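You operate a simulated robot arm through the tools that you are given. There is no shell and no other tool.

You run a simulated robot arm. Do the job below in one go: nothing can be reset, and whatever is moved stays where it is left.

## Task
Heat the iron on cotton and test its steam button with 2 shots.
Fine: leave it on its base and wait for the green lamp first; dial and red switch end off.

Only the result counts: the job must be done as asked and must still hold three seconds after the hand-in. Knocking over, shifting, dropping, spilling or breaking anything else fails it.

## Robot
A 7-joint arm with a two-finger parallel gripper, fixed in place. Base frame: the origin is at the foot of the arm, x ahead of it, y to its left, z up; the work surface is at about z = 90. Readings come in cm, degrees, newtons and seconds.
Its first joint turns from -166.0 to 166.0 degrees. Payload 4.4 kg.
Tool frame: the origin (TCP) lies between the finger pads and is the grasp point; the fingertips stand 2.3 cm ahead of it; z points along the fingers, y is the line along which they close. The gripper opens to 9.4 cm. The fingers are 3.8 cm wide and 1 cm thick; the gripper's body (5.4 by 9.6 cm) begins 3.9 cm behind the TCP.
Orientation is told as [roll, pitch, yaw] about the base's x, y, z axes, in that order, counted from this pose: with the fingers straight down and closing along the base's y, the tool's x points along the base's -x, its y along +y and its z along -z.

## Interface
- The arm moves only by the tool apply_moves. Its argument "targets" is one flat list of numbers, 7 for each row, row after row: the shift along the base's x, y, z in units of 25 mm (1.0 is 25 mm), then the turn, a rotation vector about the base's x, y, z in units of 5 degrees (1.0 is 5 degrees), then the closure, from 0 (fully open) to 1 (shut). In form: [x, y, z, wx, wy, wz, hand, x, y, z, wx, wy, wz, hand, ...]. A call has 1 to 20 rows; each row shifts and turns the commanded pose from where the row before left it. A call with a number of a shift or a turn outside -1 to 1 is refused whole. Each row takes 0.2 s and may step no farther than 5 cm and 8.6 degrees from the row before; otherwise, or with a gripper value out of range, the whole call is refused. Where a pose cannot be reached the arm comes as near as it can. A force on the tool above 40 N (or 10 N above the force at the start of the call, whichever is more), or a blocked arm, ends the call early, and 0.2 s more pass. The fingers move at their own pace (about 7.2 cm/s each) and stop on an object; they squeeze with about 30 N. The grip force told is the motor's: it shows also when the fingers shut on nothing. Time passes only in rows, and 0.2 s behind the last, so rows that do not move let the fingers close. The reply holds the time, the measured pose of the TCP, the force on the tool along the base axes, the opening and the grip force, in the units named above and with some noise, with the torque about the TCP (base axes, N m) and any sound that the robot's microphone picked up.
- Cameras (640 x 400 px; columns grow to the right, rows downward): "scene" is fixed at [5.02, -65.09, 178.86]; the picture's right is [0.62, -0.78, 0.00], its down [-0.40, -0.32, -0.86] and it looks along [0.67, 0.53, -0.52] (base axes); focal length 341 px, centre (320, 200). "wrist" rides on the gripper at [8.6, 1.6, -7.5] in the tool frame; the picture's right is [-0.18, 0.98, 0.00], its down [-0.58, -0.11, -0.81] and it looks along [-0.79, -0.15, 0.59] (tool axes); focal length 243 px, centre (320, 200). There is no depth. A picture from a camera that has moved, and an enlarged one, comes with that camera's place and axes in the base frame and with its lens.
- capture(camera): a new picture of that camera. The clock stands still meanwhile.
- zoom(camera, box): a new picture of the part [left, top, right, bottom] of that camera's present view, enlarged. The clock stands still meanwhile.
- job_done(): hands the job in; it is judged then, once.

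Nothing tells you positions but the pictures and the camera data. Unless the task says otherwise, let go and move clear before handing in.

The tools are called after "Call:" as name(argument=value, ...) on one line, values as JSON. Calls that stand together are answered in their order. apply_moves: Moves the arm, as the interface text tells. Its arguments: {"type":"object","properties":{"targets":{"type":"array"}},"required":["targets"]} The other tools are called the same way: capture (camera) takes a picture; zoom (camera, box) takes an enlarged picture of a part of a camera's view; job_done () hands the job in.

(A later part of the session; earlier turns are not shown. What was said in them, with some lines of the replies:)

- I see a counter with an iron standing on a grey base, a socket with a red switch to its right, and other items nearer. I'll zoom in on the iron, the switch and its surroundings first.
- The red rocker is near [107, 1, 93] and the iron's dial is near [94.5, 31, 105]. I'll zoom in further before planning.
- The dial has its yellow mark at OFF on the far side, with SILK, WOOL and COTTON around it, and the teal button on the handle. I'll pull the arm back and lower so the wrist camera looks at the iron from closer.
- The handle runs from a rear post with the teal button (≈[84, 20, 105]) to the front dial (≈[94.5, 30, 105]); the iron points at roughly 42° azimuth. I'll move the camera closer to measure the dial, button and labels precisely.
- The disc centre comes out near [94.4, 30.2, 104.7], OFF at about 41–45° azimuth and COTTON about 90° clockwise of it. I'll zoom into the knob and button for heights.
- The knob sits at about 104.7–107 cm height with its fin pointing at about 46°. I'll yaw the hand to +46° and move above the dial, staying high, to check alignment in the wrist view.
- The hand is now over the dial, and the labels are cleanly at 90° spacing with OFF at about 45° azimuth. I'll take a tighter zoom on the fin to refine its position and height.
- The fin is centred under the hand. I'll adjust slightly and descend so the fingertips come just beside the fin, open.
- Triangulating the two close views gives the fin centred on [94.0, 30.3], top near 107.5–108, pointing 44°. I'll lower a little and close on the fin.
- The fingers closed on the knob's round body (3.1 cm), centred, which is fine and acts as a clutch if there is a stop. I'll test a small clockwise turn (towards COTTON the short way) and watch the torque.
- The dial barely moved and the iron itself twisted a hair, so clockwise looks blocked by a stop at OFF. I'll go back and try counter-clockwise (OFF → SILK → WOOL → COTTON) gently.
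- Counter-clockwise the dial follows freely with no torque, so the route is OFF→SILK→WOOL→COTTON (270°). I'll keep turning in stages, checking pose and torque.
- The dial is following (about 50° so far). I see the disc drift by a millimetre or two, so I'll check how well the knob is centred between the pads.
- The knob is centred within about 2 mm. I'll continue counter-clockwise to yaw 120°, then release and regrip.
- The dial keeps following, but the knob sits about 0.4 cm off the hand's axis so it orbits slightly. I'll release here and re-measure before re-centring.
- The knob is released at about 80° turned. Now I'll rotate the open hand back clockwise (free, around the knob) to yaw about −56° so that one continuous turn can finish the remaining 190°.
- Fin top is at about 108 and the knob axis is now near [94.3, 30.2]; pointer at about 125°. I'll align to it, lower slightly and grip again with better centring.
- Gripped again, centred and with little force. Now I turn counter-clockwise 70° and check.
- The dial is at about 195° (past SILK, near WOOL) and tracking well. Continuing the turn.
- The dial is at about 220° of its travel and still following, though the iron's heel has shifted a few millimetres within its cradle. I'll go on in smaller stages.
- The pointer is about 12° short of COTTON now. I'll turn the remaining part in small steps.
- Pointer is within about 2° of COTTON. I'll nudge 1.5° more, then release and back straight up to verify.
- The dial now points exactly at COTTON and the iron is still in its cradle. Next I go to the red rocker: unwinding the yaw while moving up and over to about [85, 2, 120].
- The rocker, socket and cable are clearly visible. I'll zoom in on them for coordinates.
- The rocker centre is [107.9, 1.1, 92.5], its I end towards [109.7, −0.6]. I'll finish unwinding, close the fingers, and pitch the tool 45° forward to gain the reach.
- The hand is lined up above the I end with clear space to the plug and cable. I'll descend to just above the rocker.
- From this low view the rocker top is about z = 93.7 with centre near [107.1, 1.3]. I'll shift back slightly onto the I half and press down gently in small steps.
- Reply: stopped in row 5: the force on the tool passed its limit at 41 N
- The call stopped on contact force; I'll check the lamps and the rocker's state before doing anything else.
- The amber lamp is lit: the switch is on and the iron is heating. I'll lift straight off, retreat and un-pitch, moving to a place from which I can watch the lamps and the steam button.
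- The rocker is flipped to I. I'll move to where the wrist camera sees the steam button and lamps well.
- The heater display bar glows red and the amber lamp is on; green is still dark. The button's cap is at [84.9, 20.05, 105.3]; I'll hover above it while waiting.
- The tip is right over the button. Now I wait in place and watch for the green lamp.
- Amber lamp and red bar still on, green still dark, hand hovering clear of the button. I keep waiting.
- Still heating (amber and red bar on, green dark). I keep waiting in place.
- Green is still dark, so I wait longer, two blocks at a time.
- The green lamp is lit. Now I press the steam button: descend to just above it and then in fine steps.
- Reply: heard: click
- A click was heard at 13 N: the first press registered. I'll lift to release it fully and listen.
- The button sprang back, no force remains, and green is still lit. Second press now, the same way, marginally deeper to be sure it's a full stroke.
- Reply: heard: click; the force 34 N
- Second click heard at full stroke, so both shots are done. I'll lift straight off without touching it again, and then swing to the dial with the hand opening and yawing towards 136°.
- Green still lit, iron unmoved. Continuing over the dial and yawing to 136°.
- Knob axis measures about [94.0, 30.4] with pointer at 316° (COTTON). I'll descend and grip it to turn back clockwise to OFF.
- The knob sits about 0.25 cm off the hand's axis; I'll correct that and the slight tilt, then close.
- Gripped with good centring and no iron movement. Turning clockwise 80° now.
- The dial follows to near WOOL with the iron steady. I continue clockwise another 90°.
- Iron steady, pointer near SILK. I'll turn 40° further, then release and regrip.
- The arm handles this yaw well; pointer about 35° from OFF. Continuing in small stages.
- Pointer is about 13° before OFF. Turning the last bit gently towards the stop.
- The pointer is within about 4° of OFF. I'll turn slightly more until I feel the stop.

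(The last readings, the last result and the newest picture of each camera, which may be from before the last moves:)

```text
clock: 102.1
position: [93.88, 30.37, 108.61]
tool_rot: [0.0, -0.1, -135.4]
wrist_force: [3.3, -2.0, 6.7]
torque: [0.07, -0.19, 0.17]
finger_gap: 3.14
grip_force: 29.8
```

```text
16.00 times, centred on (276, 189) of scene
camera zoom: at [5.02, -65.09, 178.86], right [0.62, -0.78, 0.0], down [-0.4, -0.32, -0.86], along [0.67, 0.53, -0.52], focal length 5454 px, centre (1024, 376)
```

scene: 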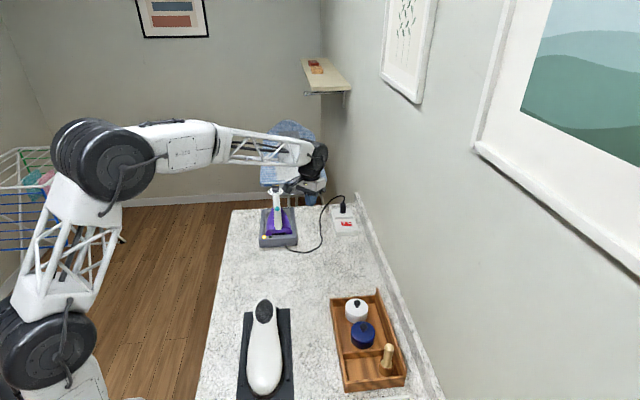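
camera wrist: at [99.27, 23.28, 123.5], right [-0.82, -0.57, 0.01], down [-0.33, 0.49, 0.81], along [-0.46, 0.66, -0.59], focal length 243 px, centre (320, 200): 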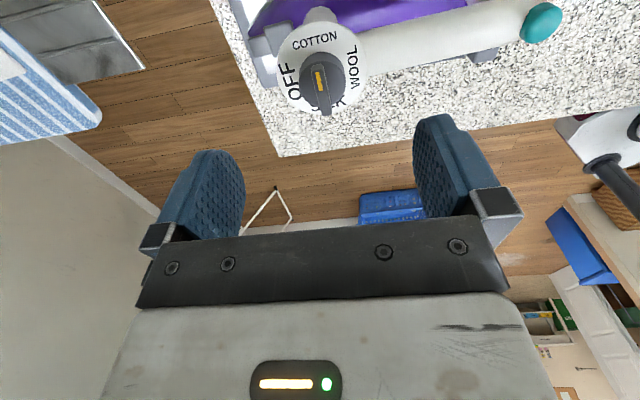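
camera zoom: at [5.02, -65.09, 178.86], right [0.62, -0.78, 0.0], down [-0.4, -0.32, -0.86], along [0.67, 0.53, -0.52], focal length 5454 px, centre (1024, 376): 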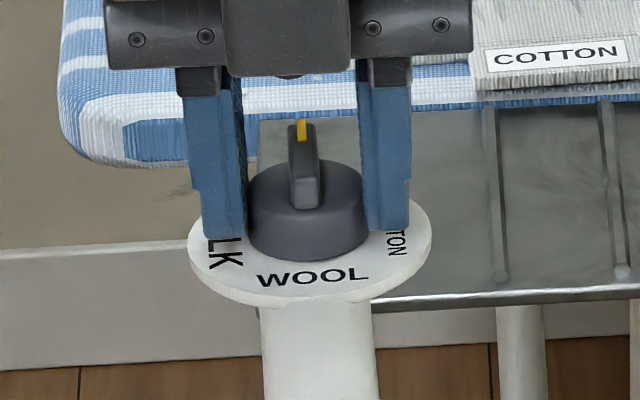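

The stop is felt (torque 0.17) and the pointer is at OFF. I'll release and rise straight up to verify.

Call:
apply_moves(targets=[0, 0, 0, 0, 0, 0, 0.6, 0, 0, 0, 0, 0, 0, 0.3, 0, 0, 0, 0, 0, 0, 0, 0, 0, 0, 0, 0, 0, 0, 0, 0, 0.6, 0, 0, 0, 0, 0, 0, 1, 0, 0, 0, 0, 0, 0, 1, 0, 0, 0, 0, 0, 0, 0.4, 0, 0, 0, 0])

Call:
capture(camera="wrist")

Call:
zoom(camera="wrist", box=[250, 20, 390, 130])

Call:
zoom(camera="scene", box=[250, 182, 310, 250])

Call:
zoom(camera="scene", box=[264, 180, 288, 198])

```text
clock: 103.9
position: [93.77, 30.25, 116.23]
tool_rot: [0.0, -0.1, -135.4]
wrist_force: [0.7, 0.8, 0.1]
torque: [0.01, 0.04, -0.01]
finger_gap: 9.39
grip_force: 0.0
```

```text
taken
camera wrist: at [101.15, 35.28, 123.61], right [0.56, -0.83, 0.0], down [-0.49, -0.33, 0.81], along [-0.67, -0.45, -0.59], focal length 243 px, centre (320, 200)
```

wrist: 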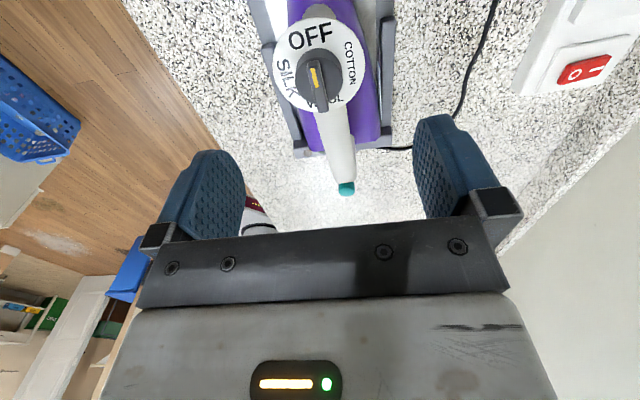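

```text
3.64 times, centred on (320, 75) of wrist
camera zoom: at [101.15, 35.28, 123.61], right [0.56, -0.83, 0.0], down [-0.49, -0.33, 0.81], along [-0.67, -0.45, -0.59], focal length 882 px, centre (320, 654)
```

zoom: 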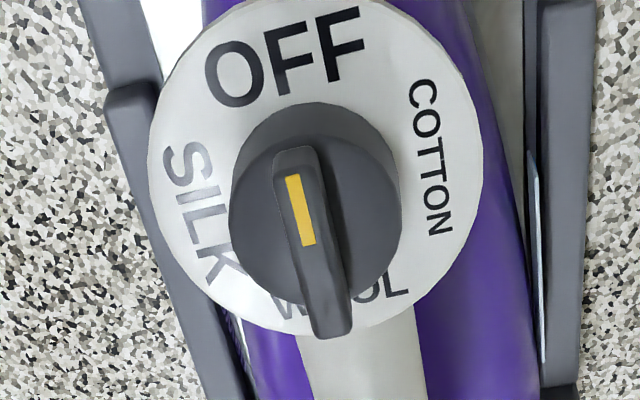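

```text
5.88 times, centred on (280, 216) of scene
camera zoom: at [5.02, -65.09, 178.86], right [0.62, -0.78, 0.0], down [-0.4, -0.32, -0.86], along [0.67, 0.53, -0.52], focal length 2005 px, centre (555, 106)
```

zoom: 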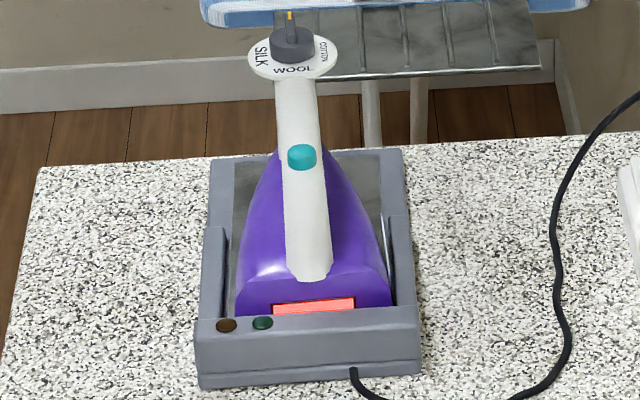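

```text
16.00 times, centred on (276, 189) of scene
camera zoom: at [5.02, -65.09, 178.86], right [0.62, -0.78, 0.0], down [-0.4, -0.32, -0.86], along [0.67, 0.53, -0.52], focal length 5454 px, centre (1024, 376)
```

zoom: 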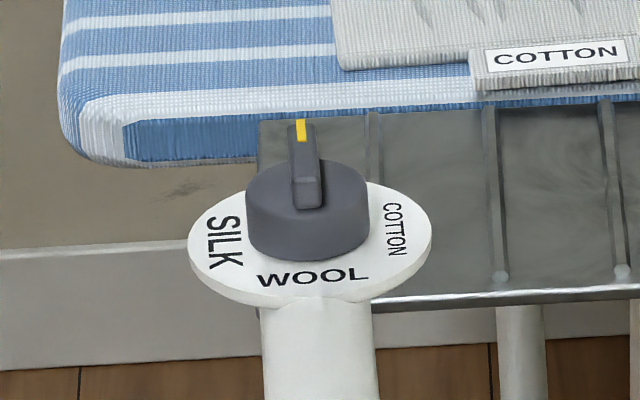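

The dial is at OFF, both lamps are off, and the iron sits in its cradle. Now back to the rocker: unwinding yaw, closing the fingers and travelling high.

Call:
apply_moves(targets=[0, -0.1, 0.3, 0, 0, 1, 0.3, -0.1, -0.3, 0.3, 0, 0, 1, 0.7, -0.1, -0.44, 0.2, 0, 0, 1, 1, -0.1, -0.44, 0.1, 0, 0, 1, 1, -0.1, -0.44, 0.1, 0, 0, 1, 1, -0.1, -0.44, 0, 0, 0, 1, 1, -0.1, -0.44, 0, 0, 0, 1, 1, -0.1, -0.44, 0, 0, 0, 1, 1, -0.1, -0.44, 0, 0, 0, 1, 1, -0.1, -0.44, 0, 0, 0, 1, 1, -0.1, -0.44, 0, 0, 0, 1, 1, -0.1, -0.44, 0, 0, 0, 1, 1, -0.1, -0.44, 0, 0, 0, 1, 1, -0.1, -0.44, 0, 0, 0, 1, 1, -0.1, -0.44, 0, 0, 0, 1, 1, -0.1, -0.44, 0, 0, 0, 1, 1, -0.1, -0.44, 0, 0, 0, 1, 1, -0.1, -0.44, 0, 0, 0, 1, 1, -0.1, -0.44, 0, 0, 0, 1, 1, -0.1, -0.44, 0, 0, 0, 1, 1])

Call:
apply_moves(targets=[-0.1, -0.4, 0, 0, 0, 1, 1, -0.1, -0.4, 0, 0, 0, 1, 1, -0.1, -0.4, 0, 0, 0, 1, 1, -0.1, -0.4, 0, 0, 0, 1, 1, -0.1, -0.4, 0, 0, 0, 1, 1, -0.1, -0.4, 0, 0, 0, 1, 1, -0.1, -0.4, 0, 0, 0, 1, 1, 0, 0, 0, 0, 0, 0, 1])

Call:
capture(camera="wrist")

Call:
capture(camera="scene")

```text
clock: 108.1
position: [89.05, 9.58, 118.64]
tool_rot: [0.0, -0.1, -35.2]
wrist_force: [0.4, 0.2, 0.6]
torque: [0.03, -0.03, -0.03]
finger_gap: 0.01
grip_force: 30.1
```

```text
clock: 109.9
position: [87.43, 2.57, 118.81]
tool_rot: [-0.1, -0.2, -0.4]
wrist_force: [-1.7, -0.7, 0.2]
torque: [0.01, 0.0, -0.01]
finger_gap: 0.0
grip_force: 29.5
```

```text
taken
camera wrist: at [78.77, 4.28, 126.13], right [0.19, 0.98, 0.0], down [0.58, -0.11, 0.81], along [0.79, -0.15, -0.59], focal length 243 px, centre (320, 200)
```

wrist: 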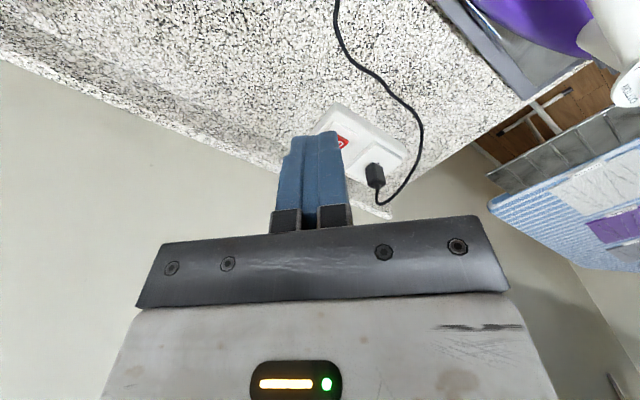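

```text
taken
```

scene: 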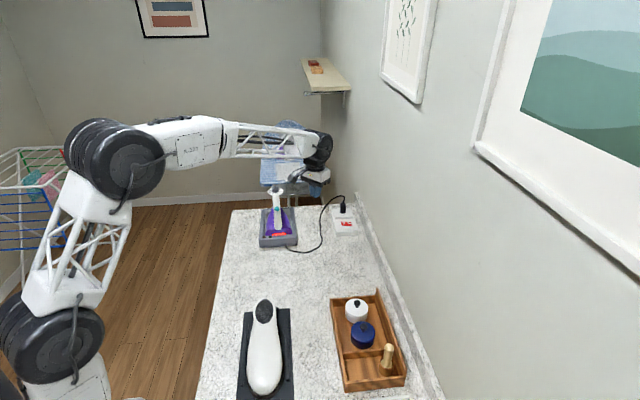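

Next I pitch 45° forward again and move above the raised O end at about [105.9, 2.4].

Call:
apply_moves(targets=[0.3, 0, 0, 0, -1, 0.08, 1, 0.3, 0, 0, 0, -1, 0, 1, 0.3, 0, 0, 0, -1, 0, 1, 0.3, 0, 0, 0, -1, 0, 1, 0.3, 0, 0, 0, -1, 0, 1, 0.3, 0, 0, 0, -1, 0, 1, 0.3, 0, 0, 0, -1, 0, 1, 0.3, 0, 0, 0, -1, 0, 1, 0.3, 0, 0, 0, -0.96, 0, 1, 0.57, -0.01, -0.72, 0, 0, 0, 1, 0.57, -0.01, -0.72, 0, 0, 0, 1, 0.57, -0.01, -0.72, 0, 0, 0, 1, 0.57, -0.01, -0.72, 0, 0, 0, 1, 0.57, -0.01, -0.72, 0, 0, 0, 1, 0.57, 0, -0.72, 0, 0, 0, 1, 0.57, 0, -0.72, 0, 0, 0, 1, 0.57, 0, -0.72, 0, 0, 0, 1, 0, 0, 0, 0, 0, 0, 1])

Call:
capture(camera="wrist")

Call:
zoom(camera="scene", box=[300, 160, 400, 240])

```text
clock: 113.7
position: [105.52, 2.73, 104.2]
tool_rot: [0.1, -44.9, 0.0]
wrist_force: [0.2, -0.4, -0.2]
torque: [0.02, 0.03, -0.05]
finger_gap: 0.01
grip_force: 30.1
```

```text
taken
camera wrist: at [94.12, 4.32, 103.34], right [0.13, 0.98, 0.13], down [-0.16, -0.11, 0.98], along [0.98, -0.15, 0.14], focal length 243 px, centre (320, 200)
```

wrist: 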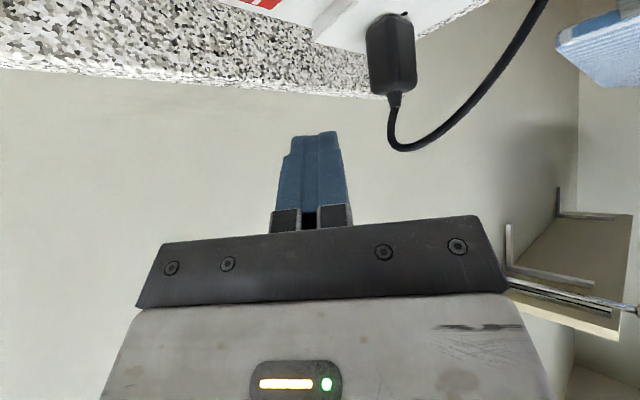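

```text
5.00 times, centred on (350, 200) of scene
camera zoom: at [5.02, -65.09, 178.86], right [0.62, -0.78, 0.0], down [-0.4, -0.32, -0.86], along [0.67, 0.53, -0.52], focal length 1704 px, centre (170, 200)
```

zoom: 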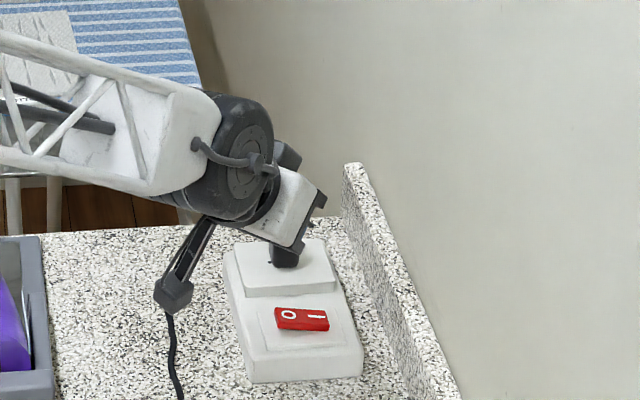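

Call:
apply_moves(targets=[0, -0.06, -0.5, 0, 0, 0, 1, 0, -0.06, -0.5, 0, 0, 0, 1, 0, 0, -0.5, 0, 0, 0, 1, 0, 0, -0.5, 0, 0, 0, 1, 0, 0, -0.5, 0, 0, 0, 1, 0, 0, 0, 0, 0, 0, 1])

Call:
capture(camera="wrist")

Call:
zoom(camera="scene", box=[310, 180, 374, 240])

```text
clock: 115.1
position: [105.37, 2.06, 98.01]
tool_rot: [0.0, -44.9, 0.0]
wrist_force: [0.8, -1.1, -0.3]
torque: [-0.02, 0.01, 0.0]
finger_gap: 0.0
grip_force: 30.1
```

```text
taken
camera wrist: at [94.03, 3.86, 97.08], right [0.13, 0.98, 0.13], down [-0.16, -0.11, 0.98], along [0.98, -0.15, 0.14], focal length 243 px, centre (320, 200)
```

wrist: 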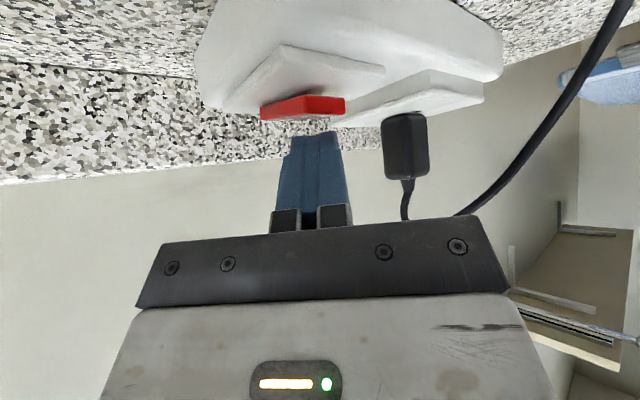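

```text
6.67 times, centred on (342, 210) of scene
camera zoom: at [5.02, -65.09, 178.86], right [0.62, -0.78, 0.0], down [-0.4, -0.32, -0.86], along [0.67, 0.53, -0.52], focal length 2272 px, centre (173, 133)
```

zoom: 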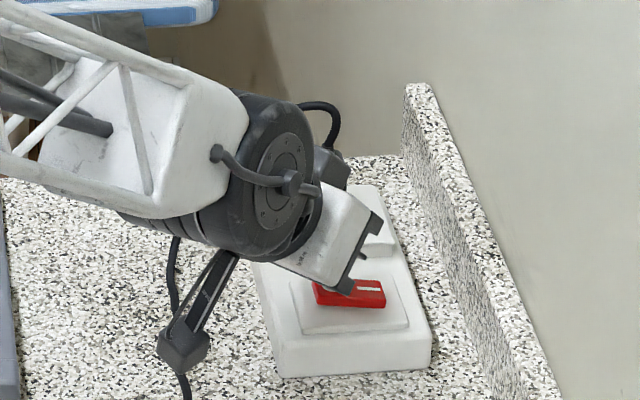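

The finger edge sits over the O half, 1.6 cm from the pivot. I press down in small steps.

Call:
apply_moves(targets=[0, 0, -0.2, 0, 0, 0, 1, 0, 0, -0.1, 0, 0, 0, 1, 0, 0, -0.1, 0, 0, 0, 1, 0, 0, -0.1, 0, 0, 0, 1, 0, 0, 0, 0, 0, 0, 1])

Call:
capture(camera="wrist")

Call:
zoom(camera="scene", box=[250, 182, 310, 250])

Call:
zoom(camera="scene", box=[325, 195, 365, 240])

```text
clock: 116.1
position: [105.61, 2.2, 97.4]
tool_rot: [0.0, -45.2, -0.1]
wrist_force: [2.7, 0.1, 3.0]
torque: [-0.01, -0.07, 0.03]
finger_gap: 0.0
grip_force: 30.1
stopped in row 4: the force on the tool passed its limit at 44 N (the readings are from after the stop); the commanded pose is now the measured one
```

```text
taken
camera wrist: at [94.19, 3.85, 96.5], right [0.13, 0.98, 0.13], down [-0.16, -0.11, 0.98], along [0.98, -0.15, 0.15], focal length 243 px, centre (320, 200)
```

wrist: 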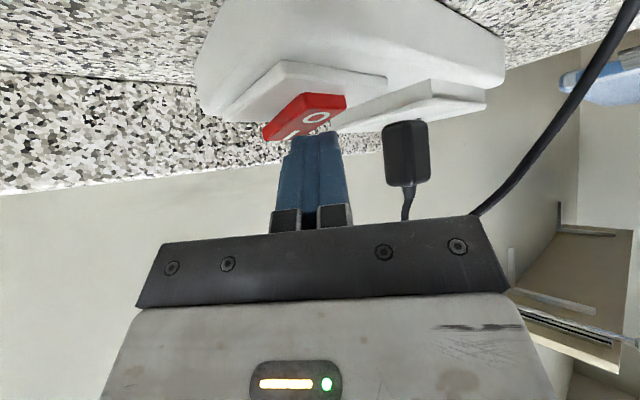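

```text
5.88 times, centred on (280, 216) of scene
camera zoom: at [5.02, -65.09, 178.86], right [0.62, -0.78, 0.0], down [-0.4, -0.32, -0.86], along [0.67, 0.53, -0.52], focal length 2005 px, centre (555, 106)
```

zoom: 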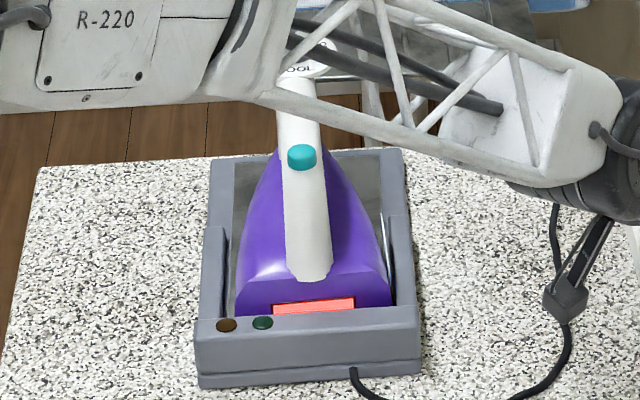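

```text
8.89 times, centred on (345, 218) of scene
camera zoom: at [5.02, -65.09, 178.86], right [0.62, -0.78, 0.0], down [-0.4, -0.32, -0.86], along [0.67, 0.53, -0.52], focal length 3030 px, centre (98, 44)
```

zoom: 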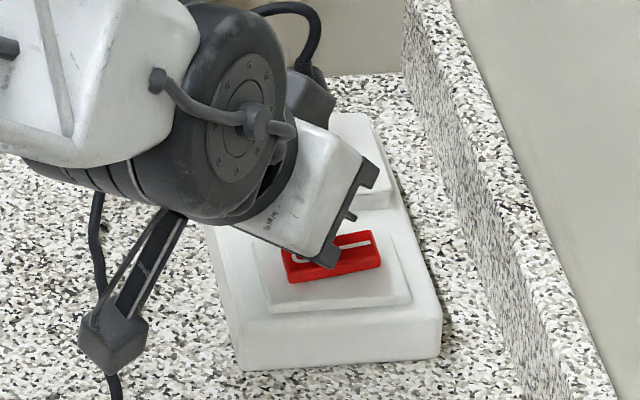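

The rocker has flipped with the O side down. I'll lift off straight up and retreat to verify.

Call:
apply_moves(targets=[0, 0, 0.3, 0, 0, 0, 1, 0, 0, 0.6, 0, 0, 0, 1, 0, 0, 0.9, 0, 0, 0, 1, -0.4, 0, 0.9, 0, 0, 0, 1, -0.8, 0, 0.9, 0, 0, 0, 1, -0.9, 0, 0.9, 0, 1, 0, 1, -0.9, 0, 0.8, 0, 1, 0, 1, -0.9, 0, 0.8, 0, 1, 0, 1, -0.9, 0, 0.8, 0, 1, 0, 1, -0.9, 0, 0.5, 0, 1, 0, 1, -0.9, 0, 0.3, 0, 1, 0, 1, -0.9, 0, 0.3, 0, 1, 0, 1, -0.9, 0, 0.3, 0, 1, 0, 1, -0.9, 0, 0.3, 0, 1.0, 0, 1, -0.9, 0, 0.3, 0, 0, 0, 0.5, -0.9, 0, 0.3, 0, 0, 0, 0])

Call:
capture(camera="scene")

Call:
zoom(camera="scene", box=[325, 195, 365, 240])

Call:
zoom(camera="scene", box=[250, 182, 310, 250])

Call:
capture(camera="wrist")

```text
clock: 119.5
position: [77.58, 2.14, 120.18]
tool_rot: [0.0, 0.0, 0.0]
wrist_force: [0.5, 1.0, -0.1]
torque: [0.0, -0.02, -0.01]
finger_gap: 8.07
grip_force: 0.7
```

```text
taken
```

scene: 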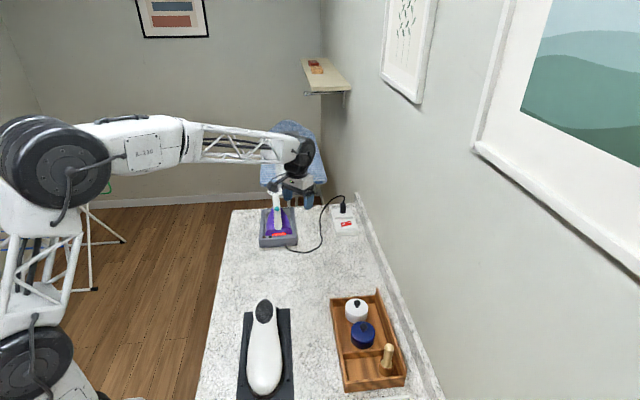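

```text
8.89 times, centred on (345, 218) of scene
camera zoom: at [5.02, -65.09, 178.86], right [0.62, -0.78, 0.0], down [-0.4, -0.32, -0.86], along [0.67, 0.53, -0.52], focal length 3030 px, centre (98, 44)
```

zoom: 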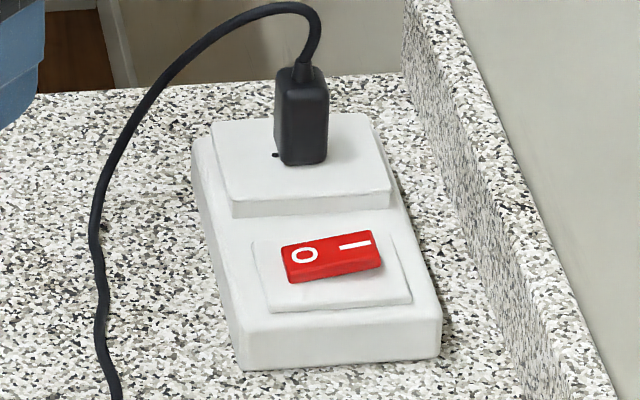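

```text
5.88 times, centred on (280, 216) of scene
camera zoom: at [5.02, -65.09, 178.86], right [0.62, -0.78, 0.0], down [-0.4, -0.32, -0.86], along [0.67, 0.53, -0.52], focal length 2005 px, centre (555, 106)
```

zoom: 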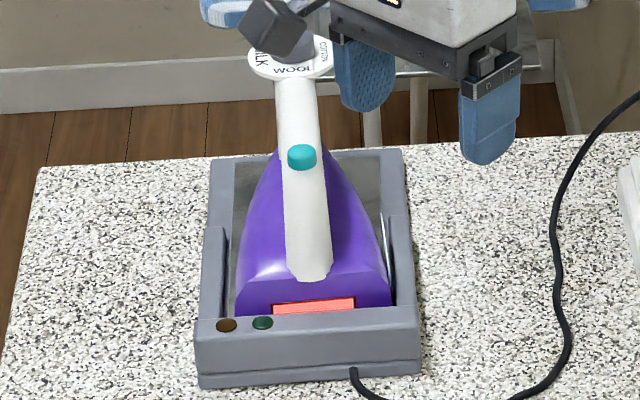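

```text
taken
camera wrist: at [69.01, 3.85, 127.64], right [0.18, 0.98, 0.0], down [0.58, -0.11, 0.81], along [0.79, -0.15, -0.59], focal length 243 px, centre (320, 200)
```

wrist: 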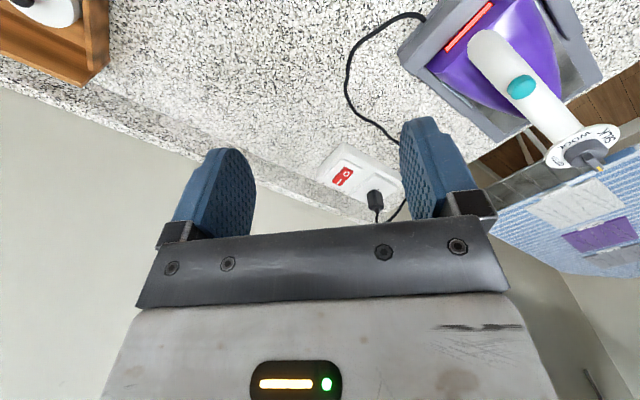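

The rocker is back to its original off state (I raised, O pressed), lamps are dark and the dial points at OFF. I'll retreat a bit further and take a last check of the dial.

Call:
apply_moves(targets=[-0.8, 0, 0.6, 0, 0, 0, 0, -0.8, 0, 0.6, 0, 0, 0, 0, -0.8, 0, 0.6, 0, 0, 0, 0, -0.8, 0, 0.6, 0, 0, 0, 0, -0.8, 0, 0.6, 0, 0, 0, 0, -0.8, 0, 0.6, 0, 0, 0, 0, 0, 0, 0, 0, 0, 0, 0, 0, 0, 0, 0, 0, 0, 0, 0, 0, 0, 0, 0, 0, 0, 0, 0, 0, 0, 0, 0, 0])

Call:
zoom(camera="scene", box=[240, 180, 368, 260])

Call:
zoom(camera="scene", box=[264, 180, 288, 198])

Call:
capture(camera="scene")

```text
clock: 121.7
position: [65.63, 2.28, 129.32]
tool_rot: [0.1, 0.0, 0.0]
wrist_force: [0.3, 0.3, 0.0]
torque: [0.04, 0.04, 0.0]
finger_gap: 9.42
grip_force: 0.0
```

```text
5.00 times, centred on (304, 220) of scene
camera zoom: at [5.02, -65.09, 178.86], right [0.62, -0.78, 0.0], down [-0.4, -0.32, -0.86], along [0.67, 0.53, -0.52], focal length 1704 px, centre (400, 100)
```

zoom: 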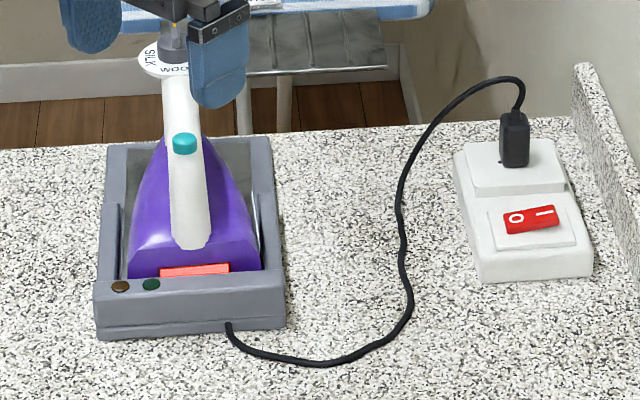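

```text
16.00 times, centred on (276, 189) of scene
camera zoom: at [5.02, -65.09, 178.86], right [0.62, -0.78, 0.0], down [-0.4, -0.32, -0.86], along [0.67, 0.53, -0.52], focal length 5454 px, centre (1024, 376)
```

zoom: 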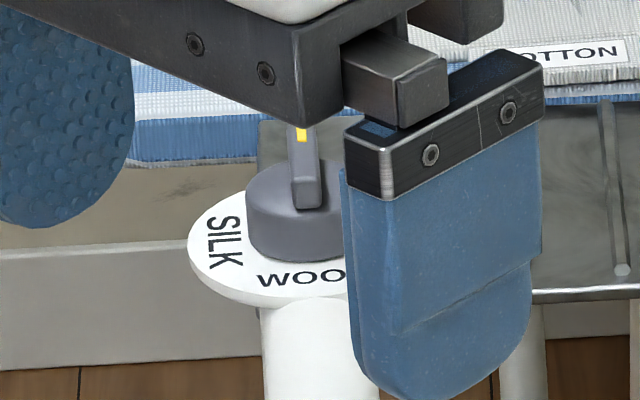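

```text
taken
```

scene: 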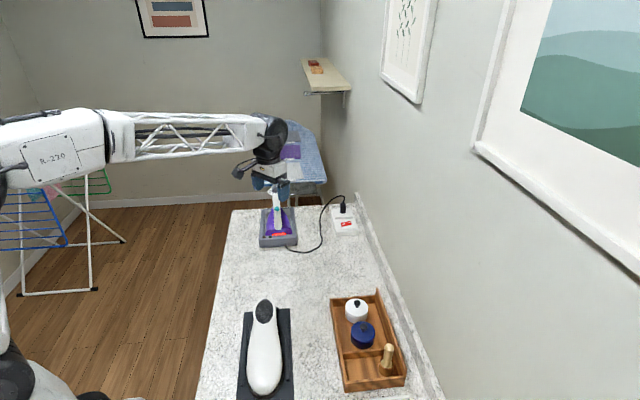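

The dial is at OFF, the red switch is off and the lamps are dark. The iron rests in its base, nothing else has moved, and the arm is clear with the hand open. After the green lamp came on I gave two steam presses, each with one click, so I'm handing the job in.

Call:
job_done()

```text
The job is handed in.
```

I heated the iron on cotton, waited for the green lamp, and pressed the steam button twice. I've handed the job in.

- **Heating:** The dial was on COTTON with the red switch on. The amber lamp came on, and green lit at about 75 seconds on the clock.
- **Steam shots:** Each press gave one click, and green was lit for both. I saw no steam and heard no hiss, so the clicks are the only sign that the shots fired.
- **End state:** The dial is back at its OFF stop and the red switch is off. Both lamps are dark. The red bar on the iron's heel was still lit, which I take to be leftover heat.
- **Iron position:** The iron stayed in its base throughout, but turning the dial left it about 2° and a few millimetres off where it started. I saw nothing else moved, and the arm is clear with the hand open.
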